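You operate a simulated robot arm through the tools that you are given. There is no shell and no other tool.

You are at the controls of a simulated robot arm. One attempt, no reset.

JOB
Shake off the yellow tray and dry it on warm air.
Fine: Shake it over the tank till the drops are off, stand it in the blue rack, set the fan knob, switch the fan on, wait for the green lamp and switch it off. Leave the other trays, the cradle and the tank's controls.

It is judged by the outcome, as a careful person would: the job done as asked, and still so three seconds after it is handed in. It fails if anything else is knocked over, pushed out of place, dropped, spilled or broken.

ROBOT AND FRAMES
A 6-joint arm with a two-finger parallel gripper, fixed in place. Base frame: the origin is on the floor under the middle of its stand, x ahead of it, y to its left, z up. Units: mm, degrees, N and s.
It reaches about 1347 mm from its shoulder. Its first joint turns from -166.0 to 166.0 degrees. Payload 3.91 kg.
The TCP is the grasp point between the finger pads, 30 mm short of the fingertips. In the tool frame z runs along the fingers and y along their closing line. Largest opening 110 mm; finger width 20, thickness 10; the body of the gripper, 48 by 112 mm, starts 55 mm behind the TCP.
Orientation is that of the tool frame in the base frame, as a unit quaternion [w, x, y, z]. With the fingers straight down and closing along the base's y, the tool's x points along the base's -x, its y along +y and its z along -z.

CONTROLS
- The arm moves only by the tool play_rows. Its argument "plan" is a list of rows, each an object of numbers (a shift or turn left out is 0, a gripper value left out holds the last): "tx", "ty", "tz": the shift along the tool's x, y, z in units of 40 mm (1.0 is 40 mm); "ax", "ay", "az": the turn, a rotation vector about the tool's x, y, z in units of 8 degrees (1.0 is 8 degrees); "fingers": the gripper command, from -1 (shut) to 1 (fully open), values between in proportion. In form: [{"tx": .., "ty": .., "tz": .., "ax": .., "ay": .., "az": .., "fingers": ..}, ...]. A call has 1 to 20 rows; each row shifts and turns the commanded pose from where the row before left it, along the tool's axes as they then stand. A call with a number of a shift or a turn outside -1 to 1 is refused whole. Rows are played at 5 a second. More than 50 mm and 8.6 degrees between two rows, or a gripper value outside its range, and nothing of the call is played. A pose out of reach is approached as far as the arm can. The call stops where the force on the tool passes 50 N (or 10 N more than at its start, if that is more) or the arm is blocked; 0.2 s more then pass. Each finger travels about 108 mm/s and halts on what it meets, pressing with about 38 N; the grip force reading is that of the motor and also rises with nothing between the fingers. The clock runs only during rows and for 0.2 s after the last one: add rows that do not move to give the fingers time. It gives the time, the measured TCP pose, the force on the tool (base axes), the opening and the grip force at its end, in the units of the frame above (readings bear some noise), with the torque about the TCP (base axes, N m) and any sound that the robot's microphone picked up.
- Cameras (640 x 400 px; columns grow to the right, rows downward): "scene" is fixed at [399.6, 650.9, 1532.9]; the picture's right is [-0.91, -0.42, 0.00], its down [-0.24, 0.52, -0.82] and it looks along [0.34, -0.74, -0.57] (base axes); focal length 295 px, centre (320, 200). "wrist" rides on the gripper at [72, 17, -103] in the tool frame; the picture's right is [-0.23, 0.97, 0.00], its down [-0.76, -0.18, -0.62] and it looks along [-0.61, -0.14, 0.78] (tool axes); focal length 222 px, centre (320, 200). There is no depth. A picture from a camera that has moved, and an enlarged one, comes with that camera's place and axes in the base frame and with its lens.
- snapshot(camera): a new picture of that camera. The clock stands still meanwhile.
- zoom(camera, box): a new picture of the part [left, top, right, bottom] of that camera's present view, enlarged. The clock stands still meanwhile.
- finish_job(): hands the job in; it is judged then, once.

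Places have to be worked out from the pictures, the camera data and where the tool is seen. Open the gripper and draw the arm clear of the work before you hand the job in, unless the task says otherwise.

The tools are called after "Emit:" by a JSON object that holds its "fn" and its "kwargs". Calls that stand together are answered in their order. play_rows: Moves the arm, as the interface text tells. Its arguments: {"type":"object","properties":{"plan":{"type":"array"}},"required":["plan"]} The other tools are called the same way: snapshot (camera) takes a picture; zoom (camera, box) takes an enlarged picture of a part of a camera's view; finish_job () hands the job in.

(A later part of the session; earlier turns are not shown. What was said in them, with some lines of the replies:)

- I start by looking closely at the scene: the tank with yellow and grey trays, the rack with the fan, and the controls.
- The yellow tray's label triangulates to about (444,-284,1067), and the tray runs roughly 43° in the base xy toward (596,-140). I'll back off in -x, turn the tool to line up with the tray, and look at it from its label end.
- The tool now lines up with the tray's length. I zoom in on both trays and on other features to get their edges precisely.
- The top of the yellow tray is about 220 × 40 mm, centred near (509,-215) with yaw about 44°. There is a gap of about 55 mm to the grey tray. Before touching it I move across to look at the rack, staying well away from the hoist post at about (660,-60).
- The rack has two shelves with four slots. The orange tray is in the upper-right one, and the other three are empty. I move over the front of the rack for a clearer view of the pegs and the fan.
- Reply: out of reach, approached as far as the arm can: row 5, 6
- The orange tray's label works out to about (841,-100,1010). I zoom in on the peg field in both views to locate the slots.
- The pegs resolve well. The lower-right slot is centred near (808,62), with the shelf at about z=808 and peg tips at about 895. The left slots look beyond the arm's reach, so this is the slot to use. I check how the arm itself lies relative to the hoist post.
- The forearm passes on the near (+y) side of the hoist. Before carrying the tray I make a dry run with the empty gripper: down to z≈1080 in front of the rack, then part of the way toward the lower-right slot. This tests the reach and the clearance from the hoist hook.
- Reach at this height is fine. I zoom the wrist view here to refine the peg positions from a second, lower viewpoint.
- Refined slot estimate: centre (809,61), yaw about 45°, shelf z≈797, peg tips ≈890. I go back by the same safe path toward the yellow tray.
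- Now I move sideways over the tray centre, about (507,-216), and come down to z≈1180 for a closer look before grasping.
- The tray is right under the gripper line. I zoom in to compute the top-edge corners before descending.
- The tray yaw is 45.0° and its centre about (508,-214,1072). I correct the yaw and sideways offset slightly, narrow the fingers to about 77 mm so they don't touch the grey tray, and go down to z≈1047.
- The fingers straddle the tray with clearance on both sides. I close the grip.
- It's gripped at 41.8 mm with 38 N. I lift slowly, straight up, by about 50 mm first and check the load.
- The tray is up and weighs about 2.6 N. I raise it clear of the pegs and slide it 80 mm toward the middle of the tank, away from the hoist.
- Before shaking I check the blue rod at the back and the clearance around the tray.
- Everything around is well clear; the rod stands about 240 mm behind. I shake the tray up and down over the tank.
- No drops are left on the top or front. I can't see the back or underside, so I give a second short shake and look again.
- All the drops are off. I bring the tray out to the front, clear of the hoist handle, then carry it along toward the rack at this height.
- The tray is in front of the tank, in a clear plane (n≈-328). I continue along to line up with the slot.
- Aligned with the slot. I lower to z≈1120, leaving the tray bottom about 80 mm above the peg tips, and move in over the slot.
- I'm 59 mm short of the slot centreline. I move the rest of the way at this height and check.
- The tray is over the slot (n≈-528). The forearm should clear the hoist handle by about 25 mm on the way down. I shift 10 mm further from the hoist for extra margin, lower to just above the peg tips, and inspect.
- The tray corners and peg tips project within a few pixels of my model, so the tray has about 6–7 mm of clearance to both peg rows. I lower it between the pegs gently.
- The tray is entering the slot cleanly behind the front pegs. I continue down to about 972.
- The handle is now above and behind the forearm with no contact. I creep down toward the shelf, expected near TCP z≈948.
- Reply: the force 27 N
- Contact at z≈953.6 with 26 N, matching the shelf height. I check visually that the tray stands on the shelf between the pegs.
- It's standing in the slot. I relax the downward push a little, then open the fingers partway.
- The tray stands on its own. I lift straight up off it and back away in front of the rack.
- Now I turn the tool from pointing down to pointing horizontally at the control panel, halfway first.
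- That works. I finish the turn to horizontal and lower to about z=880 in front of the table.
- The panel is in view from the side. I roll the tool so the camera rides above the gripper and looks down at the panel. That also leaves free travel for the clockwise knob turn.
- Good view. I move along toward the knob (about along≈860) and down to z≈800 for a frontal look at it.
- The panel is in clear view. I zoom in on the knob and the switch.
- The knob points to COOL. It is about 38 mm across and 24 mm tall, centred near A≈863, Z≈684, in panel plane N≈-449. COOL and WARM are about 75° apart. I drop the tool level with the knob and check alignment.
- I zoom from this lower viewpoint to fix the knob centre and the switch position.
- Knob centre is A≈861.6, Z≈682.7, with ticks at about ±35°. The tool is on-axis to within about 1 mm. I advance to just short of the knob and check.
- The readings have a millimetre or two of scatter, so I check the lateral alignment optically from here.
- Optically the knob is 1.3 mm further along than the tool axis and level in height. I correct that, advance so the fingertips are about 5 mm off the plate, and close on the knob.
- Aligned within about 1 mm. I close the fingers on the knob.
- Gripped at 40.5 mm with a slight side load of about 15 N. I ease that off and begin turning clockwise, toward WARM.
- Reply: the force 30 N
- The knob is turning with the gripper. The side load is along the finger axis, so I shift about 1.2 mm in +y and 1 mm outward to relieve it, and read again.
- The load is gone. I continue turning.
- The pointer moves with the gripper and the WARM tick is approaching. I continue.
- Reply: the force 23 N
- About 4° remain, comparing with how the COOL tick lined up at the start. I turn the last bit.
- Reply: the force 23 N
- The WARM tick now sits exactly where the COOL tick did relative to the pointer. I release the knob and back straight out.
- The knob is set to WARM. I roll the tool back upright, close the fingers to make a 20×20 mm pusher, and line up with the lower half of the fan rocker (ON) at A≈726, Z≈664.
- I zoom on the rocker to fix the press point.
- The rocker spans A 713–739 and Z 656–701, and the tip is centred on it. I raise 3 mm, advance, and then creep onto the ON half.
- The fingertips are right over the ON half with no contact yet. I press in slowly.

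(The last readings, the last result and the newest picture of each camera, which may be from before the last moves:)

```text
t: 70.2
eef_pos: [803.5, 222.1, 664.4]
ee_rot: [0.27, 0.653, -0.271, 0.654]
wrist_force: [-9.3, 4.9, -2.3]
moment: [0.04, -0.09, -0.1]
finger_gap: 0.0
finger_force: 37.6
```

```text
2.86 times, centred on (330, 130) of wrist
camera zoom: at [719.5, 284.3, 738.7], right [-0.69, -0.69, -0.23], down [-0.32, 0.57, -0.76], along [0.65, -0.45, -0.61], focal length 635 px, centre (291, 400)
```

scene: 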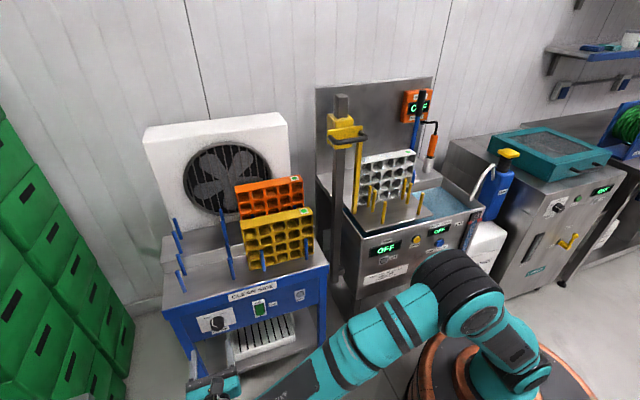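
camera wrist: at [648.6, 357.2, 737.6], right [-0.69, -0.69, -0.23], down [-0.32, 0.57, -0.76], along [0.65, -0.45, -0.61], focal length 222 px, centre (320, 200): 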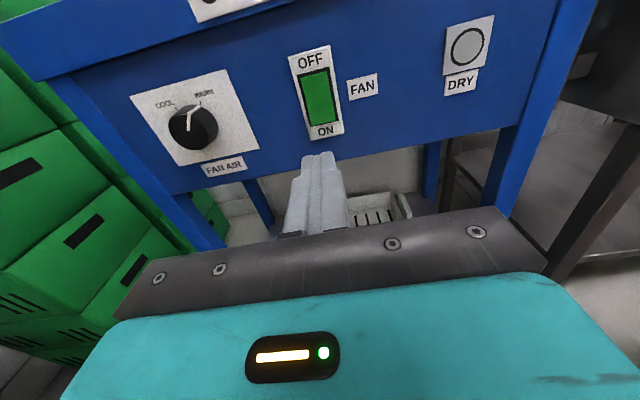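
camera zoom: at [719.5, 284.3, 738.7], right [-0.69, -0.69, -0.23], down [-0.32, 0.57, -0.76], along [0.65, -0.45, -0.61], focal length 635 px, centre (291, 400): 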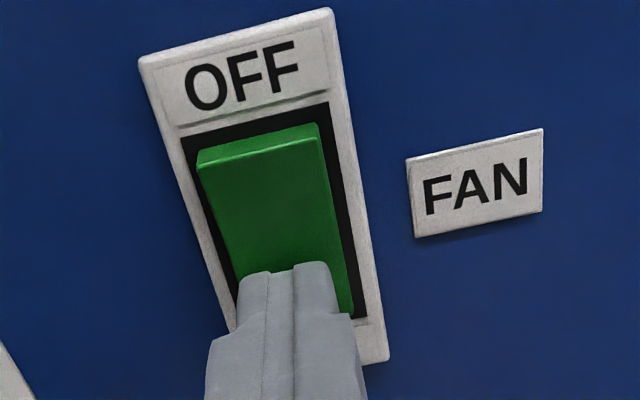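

The rocker is tilting under about 10 N. I press slightly more to seat it.

Emit:
{"fn": "play_rows", "kwargs": {"plan": [{"tz": 0.06}, {"tz": 0.04}, {}]}}

Emit:
{"fn": "zoom", "kwargs": {"camera": "wrist", "box": [230, 60, 430, 200]}}

Emit:
{"fn": "snapshot", "kwargs": {"camera": "scene"}}

```text
t: 70.7
eef_pos: [804.3, 222.5, 665.2]
ee_rot: [0.271, 0.654, -0.269, 0.653]
wrist_force: [-43.2, 36.9, 3.3]
moment: [0.04, -0.91, -0.08]
finger_gap: 0.0
finger_force: 37.3
stopped in row 2: the force on the tool passed its limit at 56 N (the readings are from after the stop); the commanded pose is now the measured one
```

```text
2.86 times, centred on (330, 130) of wrist
camera zoom: at [719.4, 284.1, 738.7], right [-0.69, -0.69, -0.23], down [-0.32, 0.56, -0.76], along [0.65, -0.45, -0.61], focal length 635 px, centre (291, 400)
```

zoom: 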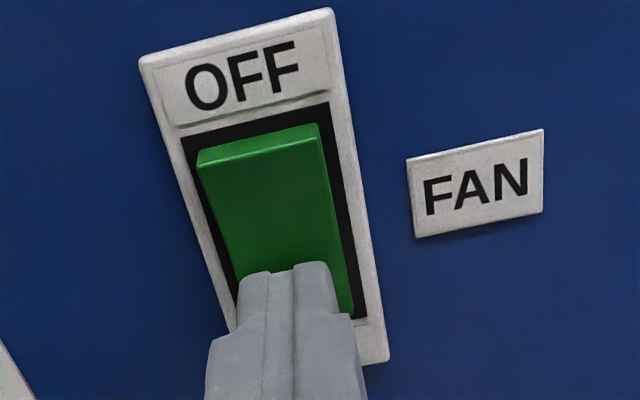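

```text
taken
```

scene: 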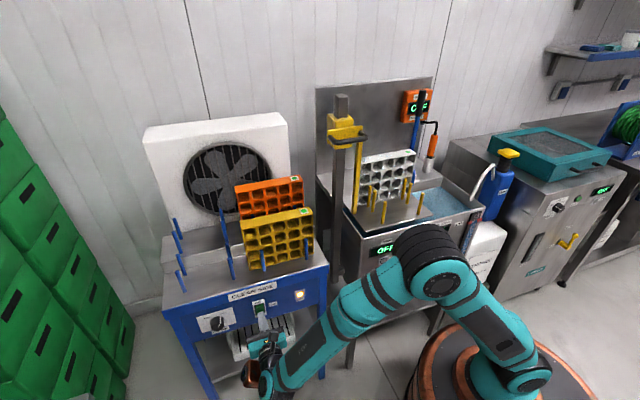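

The rocker bottomed out and the lamp has lit, amber-looking. I back off and look at the switch, lamp and fan.

Emit:
{"fn": "play_rows", "kwargs": {"plan": [{"tz": -0.3}, {"tz": -0.6}, {"tz": -0.6}, {}]}}

Emit:
{"fn": "zoom", "kwargs": {"camera": "wrist", "box": [240, 0, 540, 190]}}

Emit:
{"fn": "zoom", "kwargs": {"camera": "scene", "box": [140, 110, 340, 330]}}

```text
t: 71.7
eef_pos: [764.4, 261.1, 664.2]
ee_rot: [0.271, 0.654, -0.27, 0.652]
wrist_force: [0.6, -0.6, 0.2]
moment: [0.01, 0.03, -0.03]
finger_gap: 0.0
finger_force: 37.4
```

```text
2.11 times, centred on (390, 95) of wrist
camera zoom: at [679.3, 323.3, 737.4], right [-0.69, -0.69, -0.23], down [-0.32, 0.57, -0.76], along [0.65, -0.45, -0.61], focal length 468 px, centre (173, 421)
```

zoom: 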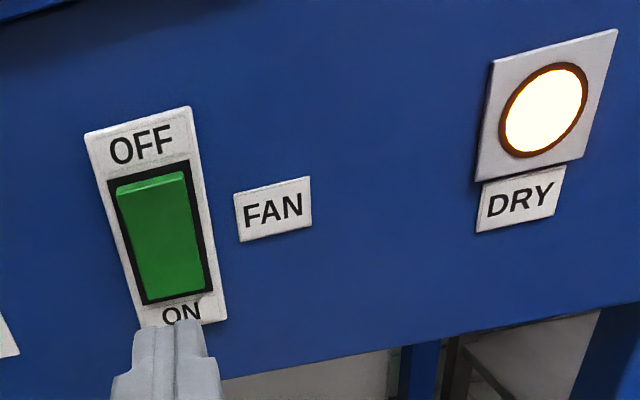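

```text
1.82 times, centred on (240, 220) of scene
camera zoom: at [399.6, 650.9, 1532.9], right [-0.91, -0.42, 0.0], down [-0.24, 0.52, -0.82], along [0.34, -0.74, -0.57], focal length 536 px, centre (466, 164)
```

zoom: 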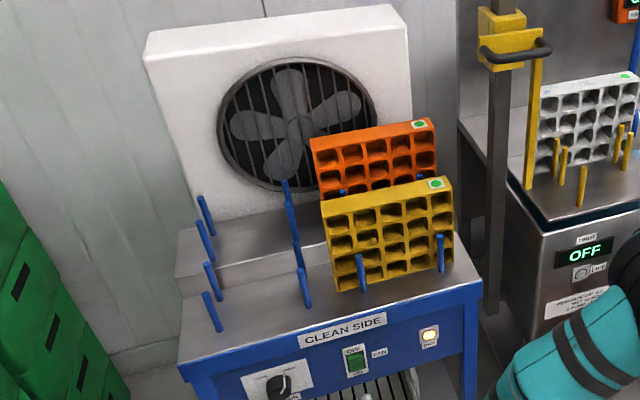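

The fan is on and the lamp glows amber: drying. I raise the tip to the OFF half (Z≈691) and wait, checking the lamp.

Emit:
{"fn": "play_rows", "kwargs": {"plan": [{"tx": 0.67}, {}, {}, {}, {}, {}, {}, {}, {}, {}, {}, {}, {}, {}, {}, {}, {}, {}, {}, {}]}}

Emit:
{"fn": "zoom", "kwargs": {"camera": "scene", "box": [140, 110, 340, 330]}}

```text
t: 75.9
eef_pos: [763.5, 260.2, 691.0]
ee_rot: [0.271, 0.653, -0.271, 0.653]
wrist_force: [0.2, 1.0, 0.1]
moment: [-0.02, 0.03, -0.01]
finger_gap: 0.1
finger_force: 37.7
```

```text
1.82 times, centred on (240, 220) of scene
camera zoom: at [399.6, 650.9, 1532.9], right [-0.91, -0.42, 0.0], down [-0.24, 0.52, -0.82], along [0.34, -0.74, -0.57], focal length 536 px, centre (466, 164)
```

zoom: 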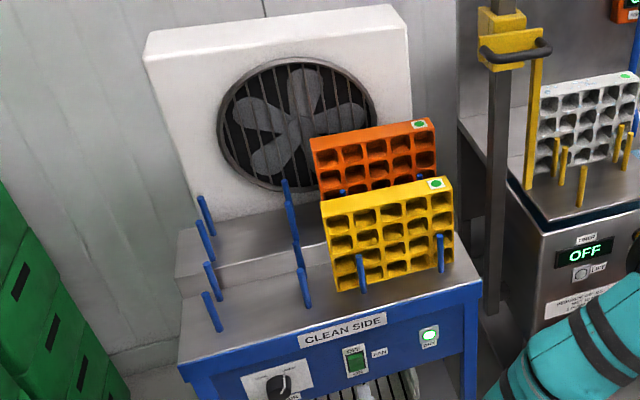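

The lamp looks green now, and I zoom in to be sure.

Emit:
{"fn": "zoom", "kwargs": {"camera": "scene", "box": [240, 280, 320, 330]}}

Emit:
{"fn": "snapshot", "kwargs": {"camera": "wrist"}}

```text
8.00 times, centred on (280, 305) of scene
camera zoom: at [399.6, 650.9, 1532.9], right [-0.91, -0.42, 0.0], down [-0.24, 0.52, -0.82], along [0.34, -0.74, -0.57], focal length 2360 px, centre (640, -640)
```

zoom: 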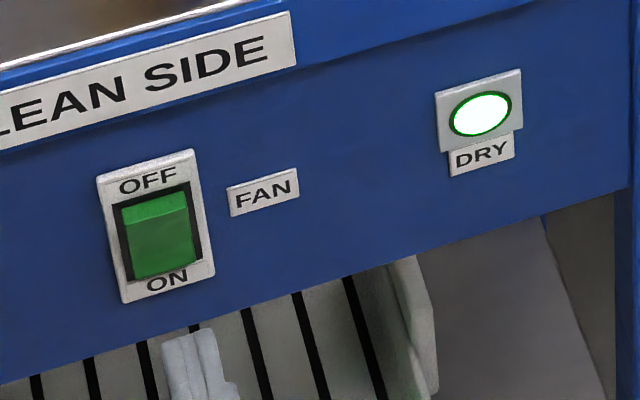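

```text
taken
camera wrist: at [678.8, 322.8, 764.6], right [-0.69, -0.69, -0.23], down [-0.32, 0.57, -0.76], along [0.65, -0.45, -0.61], focal length 222 px, centre (320, 200)
```

wrist: 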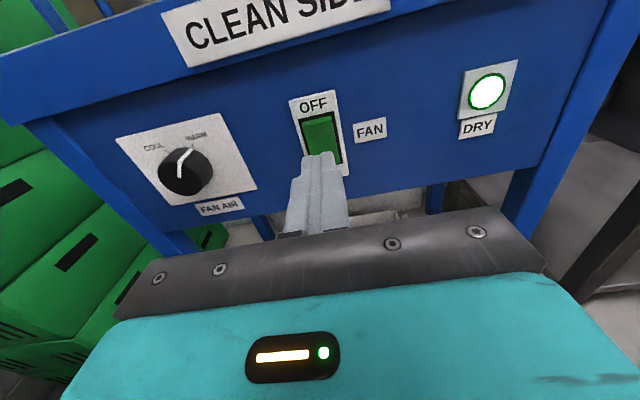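

The lamp is green. I advance to the OFF half and press it.

Emit:
{"fn": "play_rows", "kwargs": {"plan": [{"tz": 0.6, "ty": -0.04}, {"tz": 0.55}, {"tz": 0.06}, {"tz": 0.06}, {"tz": 0.06}, {"tz": 0.06}]}}

Emit:
{"fn": "zoom", "kwargs": {"camera": "wrist", "box": [230, 60, 430, 200]}}

```text
t: 77.3
eef_pos: [804.0, 222.1, 691.4]
ee_rot: [0.271, 0.653, -0.271, 0.653]
wrist_force: [-0.2, 0.8, 0.5]
moment: [-0.04, -0.04, 0.01]
finger_gap: 0.2
finger_force: 37.8
```

```text
2.86 times, centred on (330, 130) of wrist
camera zoom: at [719.2, 285.2, 765.4], right [-0.69, -0.69, -0.23], down [-0.32, 0.57, -0.76], along [0.65, -0.45, -0.61], focal length 635 px, centre (291, 400)
```

zoom: 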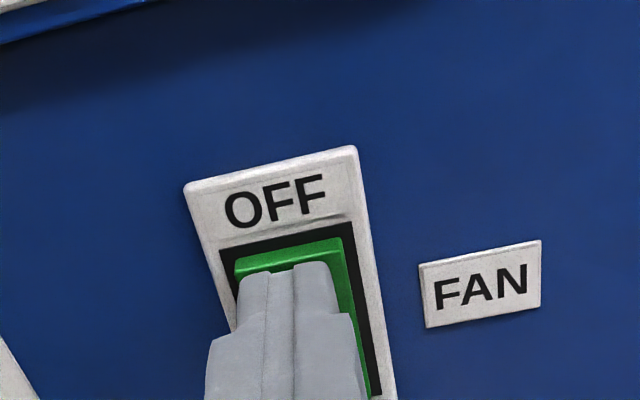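

No force yet, so I press in a little further.

Emit:
{"fn": "play_rows", "kwargs": {"plan": [{"tz": 0.05}, {"tz": 0.05}]}}

Emit:
{"fn": "zoom", "kwargs": {"camera": "wrist", "box": [230, 60, 430, 200]}}

Emit:
{"fn": "zoom", "kwargs": {"camera": "scene", "box": [240, 280, 320, 330]}}

```text
t: 77.9
eef_pos: [803.9, 222.9, 692.0]
ee_rot: [0.27, 0.654, -0.269, 0.653]
wrist_force: [-40.9, 20.8, 4.5]
moment: [0.33, 0.19, -0.47]
finger_gap: 0.0
finger_force: 37.4
```

```text
2.86 times, centred on (330, 130) of wrist
camera zoom: at [720.1, 284.5, 765.4], right [-0.69, -0.69, -0.23], down [-0.32, 0.56, -0.76], along [0.65, -0.45, -0.61], focal length 635 px, centre (291, 400)
```

zoom: 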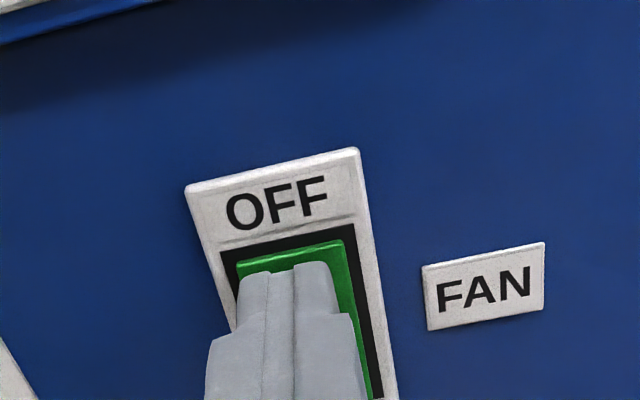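

```text
8.00 times, centred on (280, 305) of scene
camera zoom: at [399.6, 650.9, 1532.9], right [-0.91, -0.42, 0.0], down [-0.24, 0.52, -0.82], along [0.34, -0.74, -0.57], focal length 2360 px, centre (640, -640)
```

zoom: 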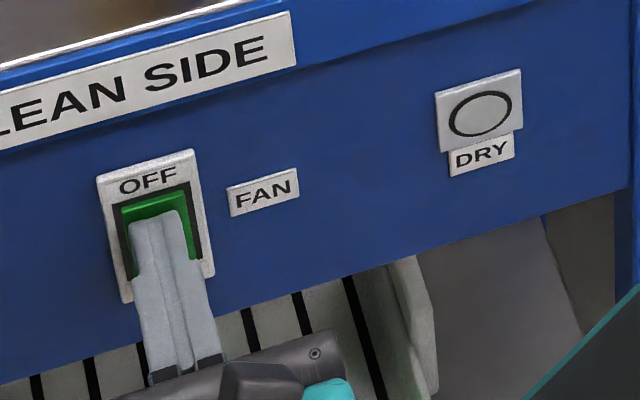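

The lamp went out, so the fan is off. I back straight away from the switch and verify.

Emit:
{"fn": "play_rows", "kwargs": {"plan": [{"tz": -0.3}, {"tz": -0.7}, {"tz": -0.8}, {"tz": -0.8}, {"tz": -0.8}, {}]}}

Emit:
{"fn": "zoom", "kwargs": {"camera": "scene", "box": [140, 110, 340, 330]}}

Emit:
{"fn": "zoom", "kwargs": {"camera": "scene", "box": [190, 280, 320, 350]}}

Emit:
{"fn": "snapshot", "kwargs": {"camera": "wrist"}}

```text
t: 79.3
eef_pos: [710.3, 316.9, 690.7]
ee_rot: [0.271, 0.653, -0.27, 0.653]
wrist_force: [0.5, -0.5, 0.0]
moment: [0.01, 0.04, 0.01]
finger_gap: 0.0
finger_force: 37.1
```

```text
1.82 times, centred on (240, 220) of scene
camera zoom: at [399.6, 650.9, 1532.9], right [-0.91, -0.42, 0.0], down [-0.24, 0.52, -0.82], along [0.34, -0.74, -0.57], focal length 536 px, centre (466, 164)
```

zoom: 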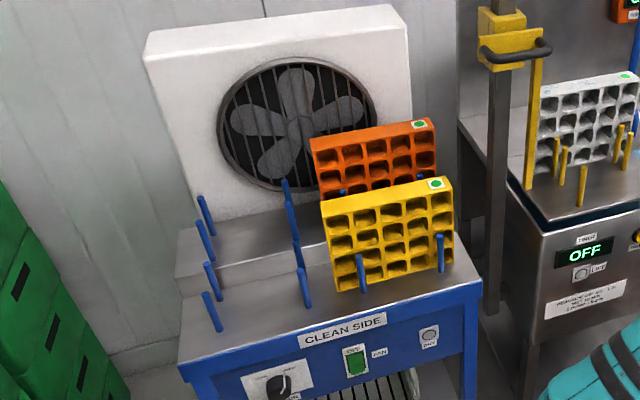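

```text
4.92 times, centred on (255, 315) of scene
camera zoom: at [399.6, 650.9, 1532.9], right [-0.91, -0.42, 0.0], down [-0.24, 0.52, -0.82], along [0.34, -0.74, -0.57], focal length 1452 px, centre (640, -366)
```

zoom: 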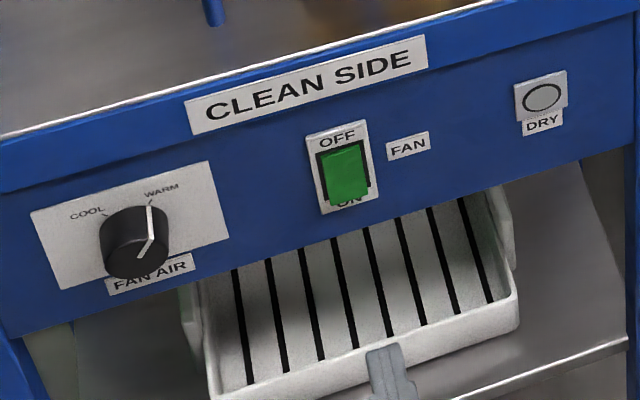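

```text
taken
camera wrist: at [625.9, 379.5, 765.1], right [-0.69, -0.69, -0.23], down [-0.32, 0.57, -0.76], along [0.65, -0.45, -0.61], focal length 222 px, centre (320, 200)
```

wrist: 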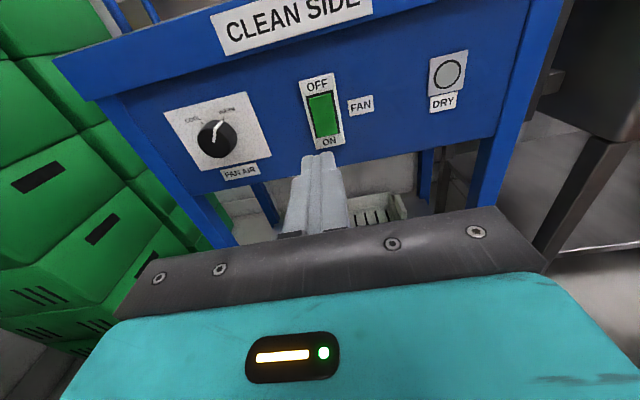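

The switch is OFF, the lamp is out, and the tray stands dry in the rack. I open the gripper, draw the arm further back, and do a last overall check.

Emit:
{"fn": "play_rows", "kwargs": {"plan": [{"tz": -0.8, "fingers": 1}, {"tz": -0.8}, {"tz": -0.8}, {"tx": 0.5}, {"tx": 0.5}, {}, {}]}}

Emit:
{"fn": "snapshot", "kwargs": {"camera": "scene"}}

Emit:
{"fn": "zoom", "kwargs": {"camera": "scene", "box": [300, 70, 520, 290]}}

Emit:
{"fn": "zoom", "kwargs": {"camera": "scene", "box": [200, 160, 340, 330]}}

```text
t: 80.9
eef_pos: [644.1, 384.1, 731.0]
ee_rot: [0.27, 0.654, -0.27, 0.653]
wrist_force: [-0.5, 0.8, 0.2]
moment: [0.05, -0.02, -0.01]
finger_gap: 110.2
finger_force: 0.0
```

```text
taken
```

scene: 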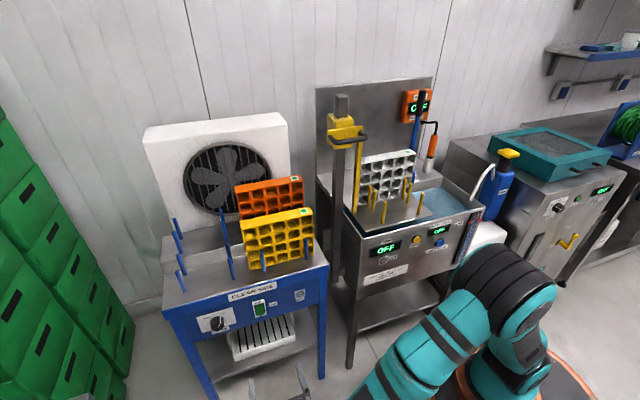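

```text
1.82 times, centred on (410, 180) of scene
camera zoom: at [399.6, 650.9, 1532.9], right [-0.91, -0.42, 0.0], down [-0.24, 0.52, -0.82], along [0.34, -0.74, -0.57], focal length 536 px, centre (156, 236)
```

zoom: 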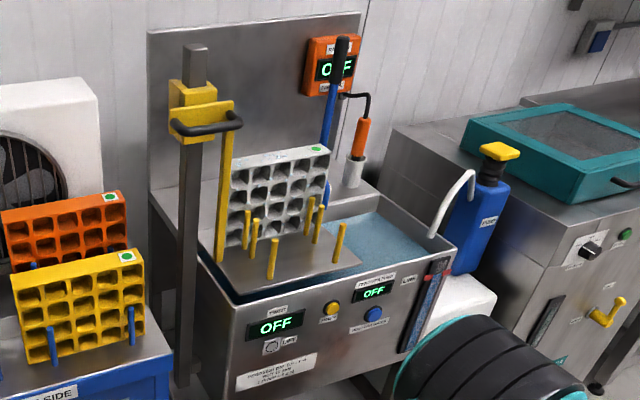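

```text
2.35 times, centred on (270, 245) of scene
camera zoom: at [399.6, 650.9, 1532.9], right [-0.91, -0.42, 0.0], down [-0.24, 0.52, -0.82], along [0.34, -0.74, -0.57], focal length 694 px, centre (438, 94)
```

zoom: 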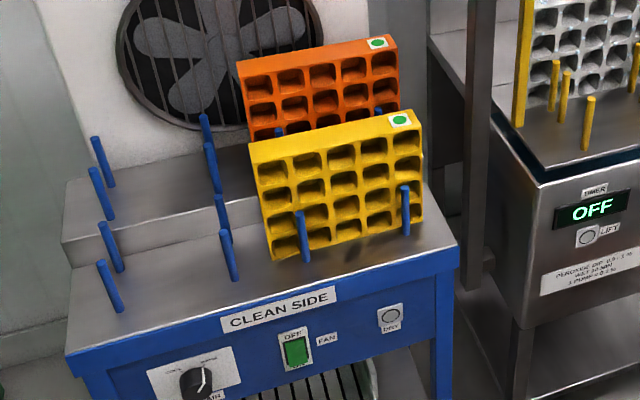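

The yellow tray is dry and upright in the rack, the knob is on WARM, and the fan is off with the lamp out. The grey and orange trays, the cradle and the tank's controls look untouched, and the gripper is open and clear. I hand the job in.

Emit:
{"fn": "finish_job", "kwargs": {}}

```text
The job is handed in.
```

The yellow tray is shaken off, dried on warm air and standing in the blue rack, and I've handed the job in.

- **Shaking:** I shook it over the tank twice, and no drops showed on the top or front afterwards. I couldn't see the back or underside directly.
- **Rack:** It stands in the lower right slot, in front of the orange tray. I chose that slot because the two left ones looked out of the arm's reach.
- **Drying:** I turned the fan knob from COOL to WARM and switched the fan on. The lamp went from amber to green about four seconds later, and then I switched the fan off. The lamp is out.
- **Everything else:** The last pictures show the grey and orange trays, the cradle and the tank's controls as they were. The gripper is open and the arm is drawn clear.
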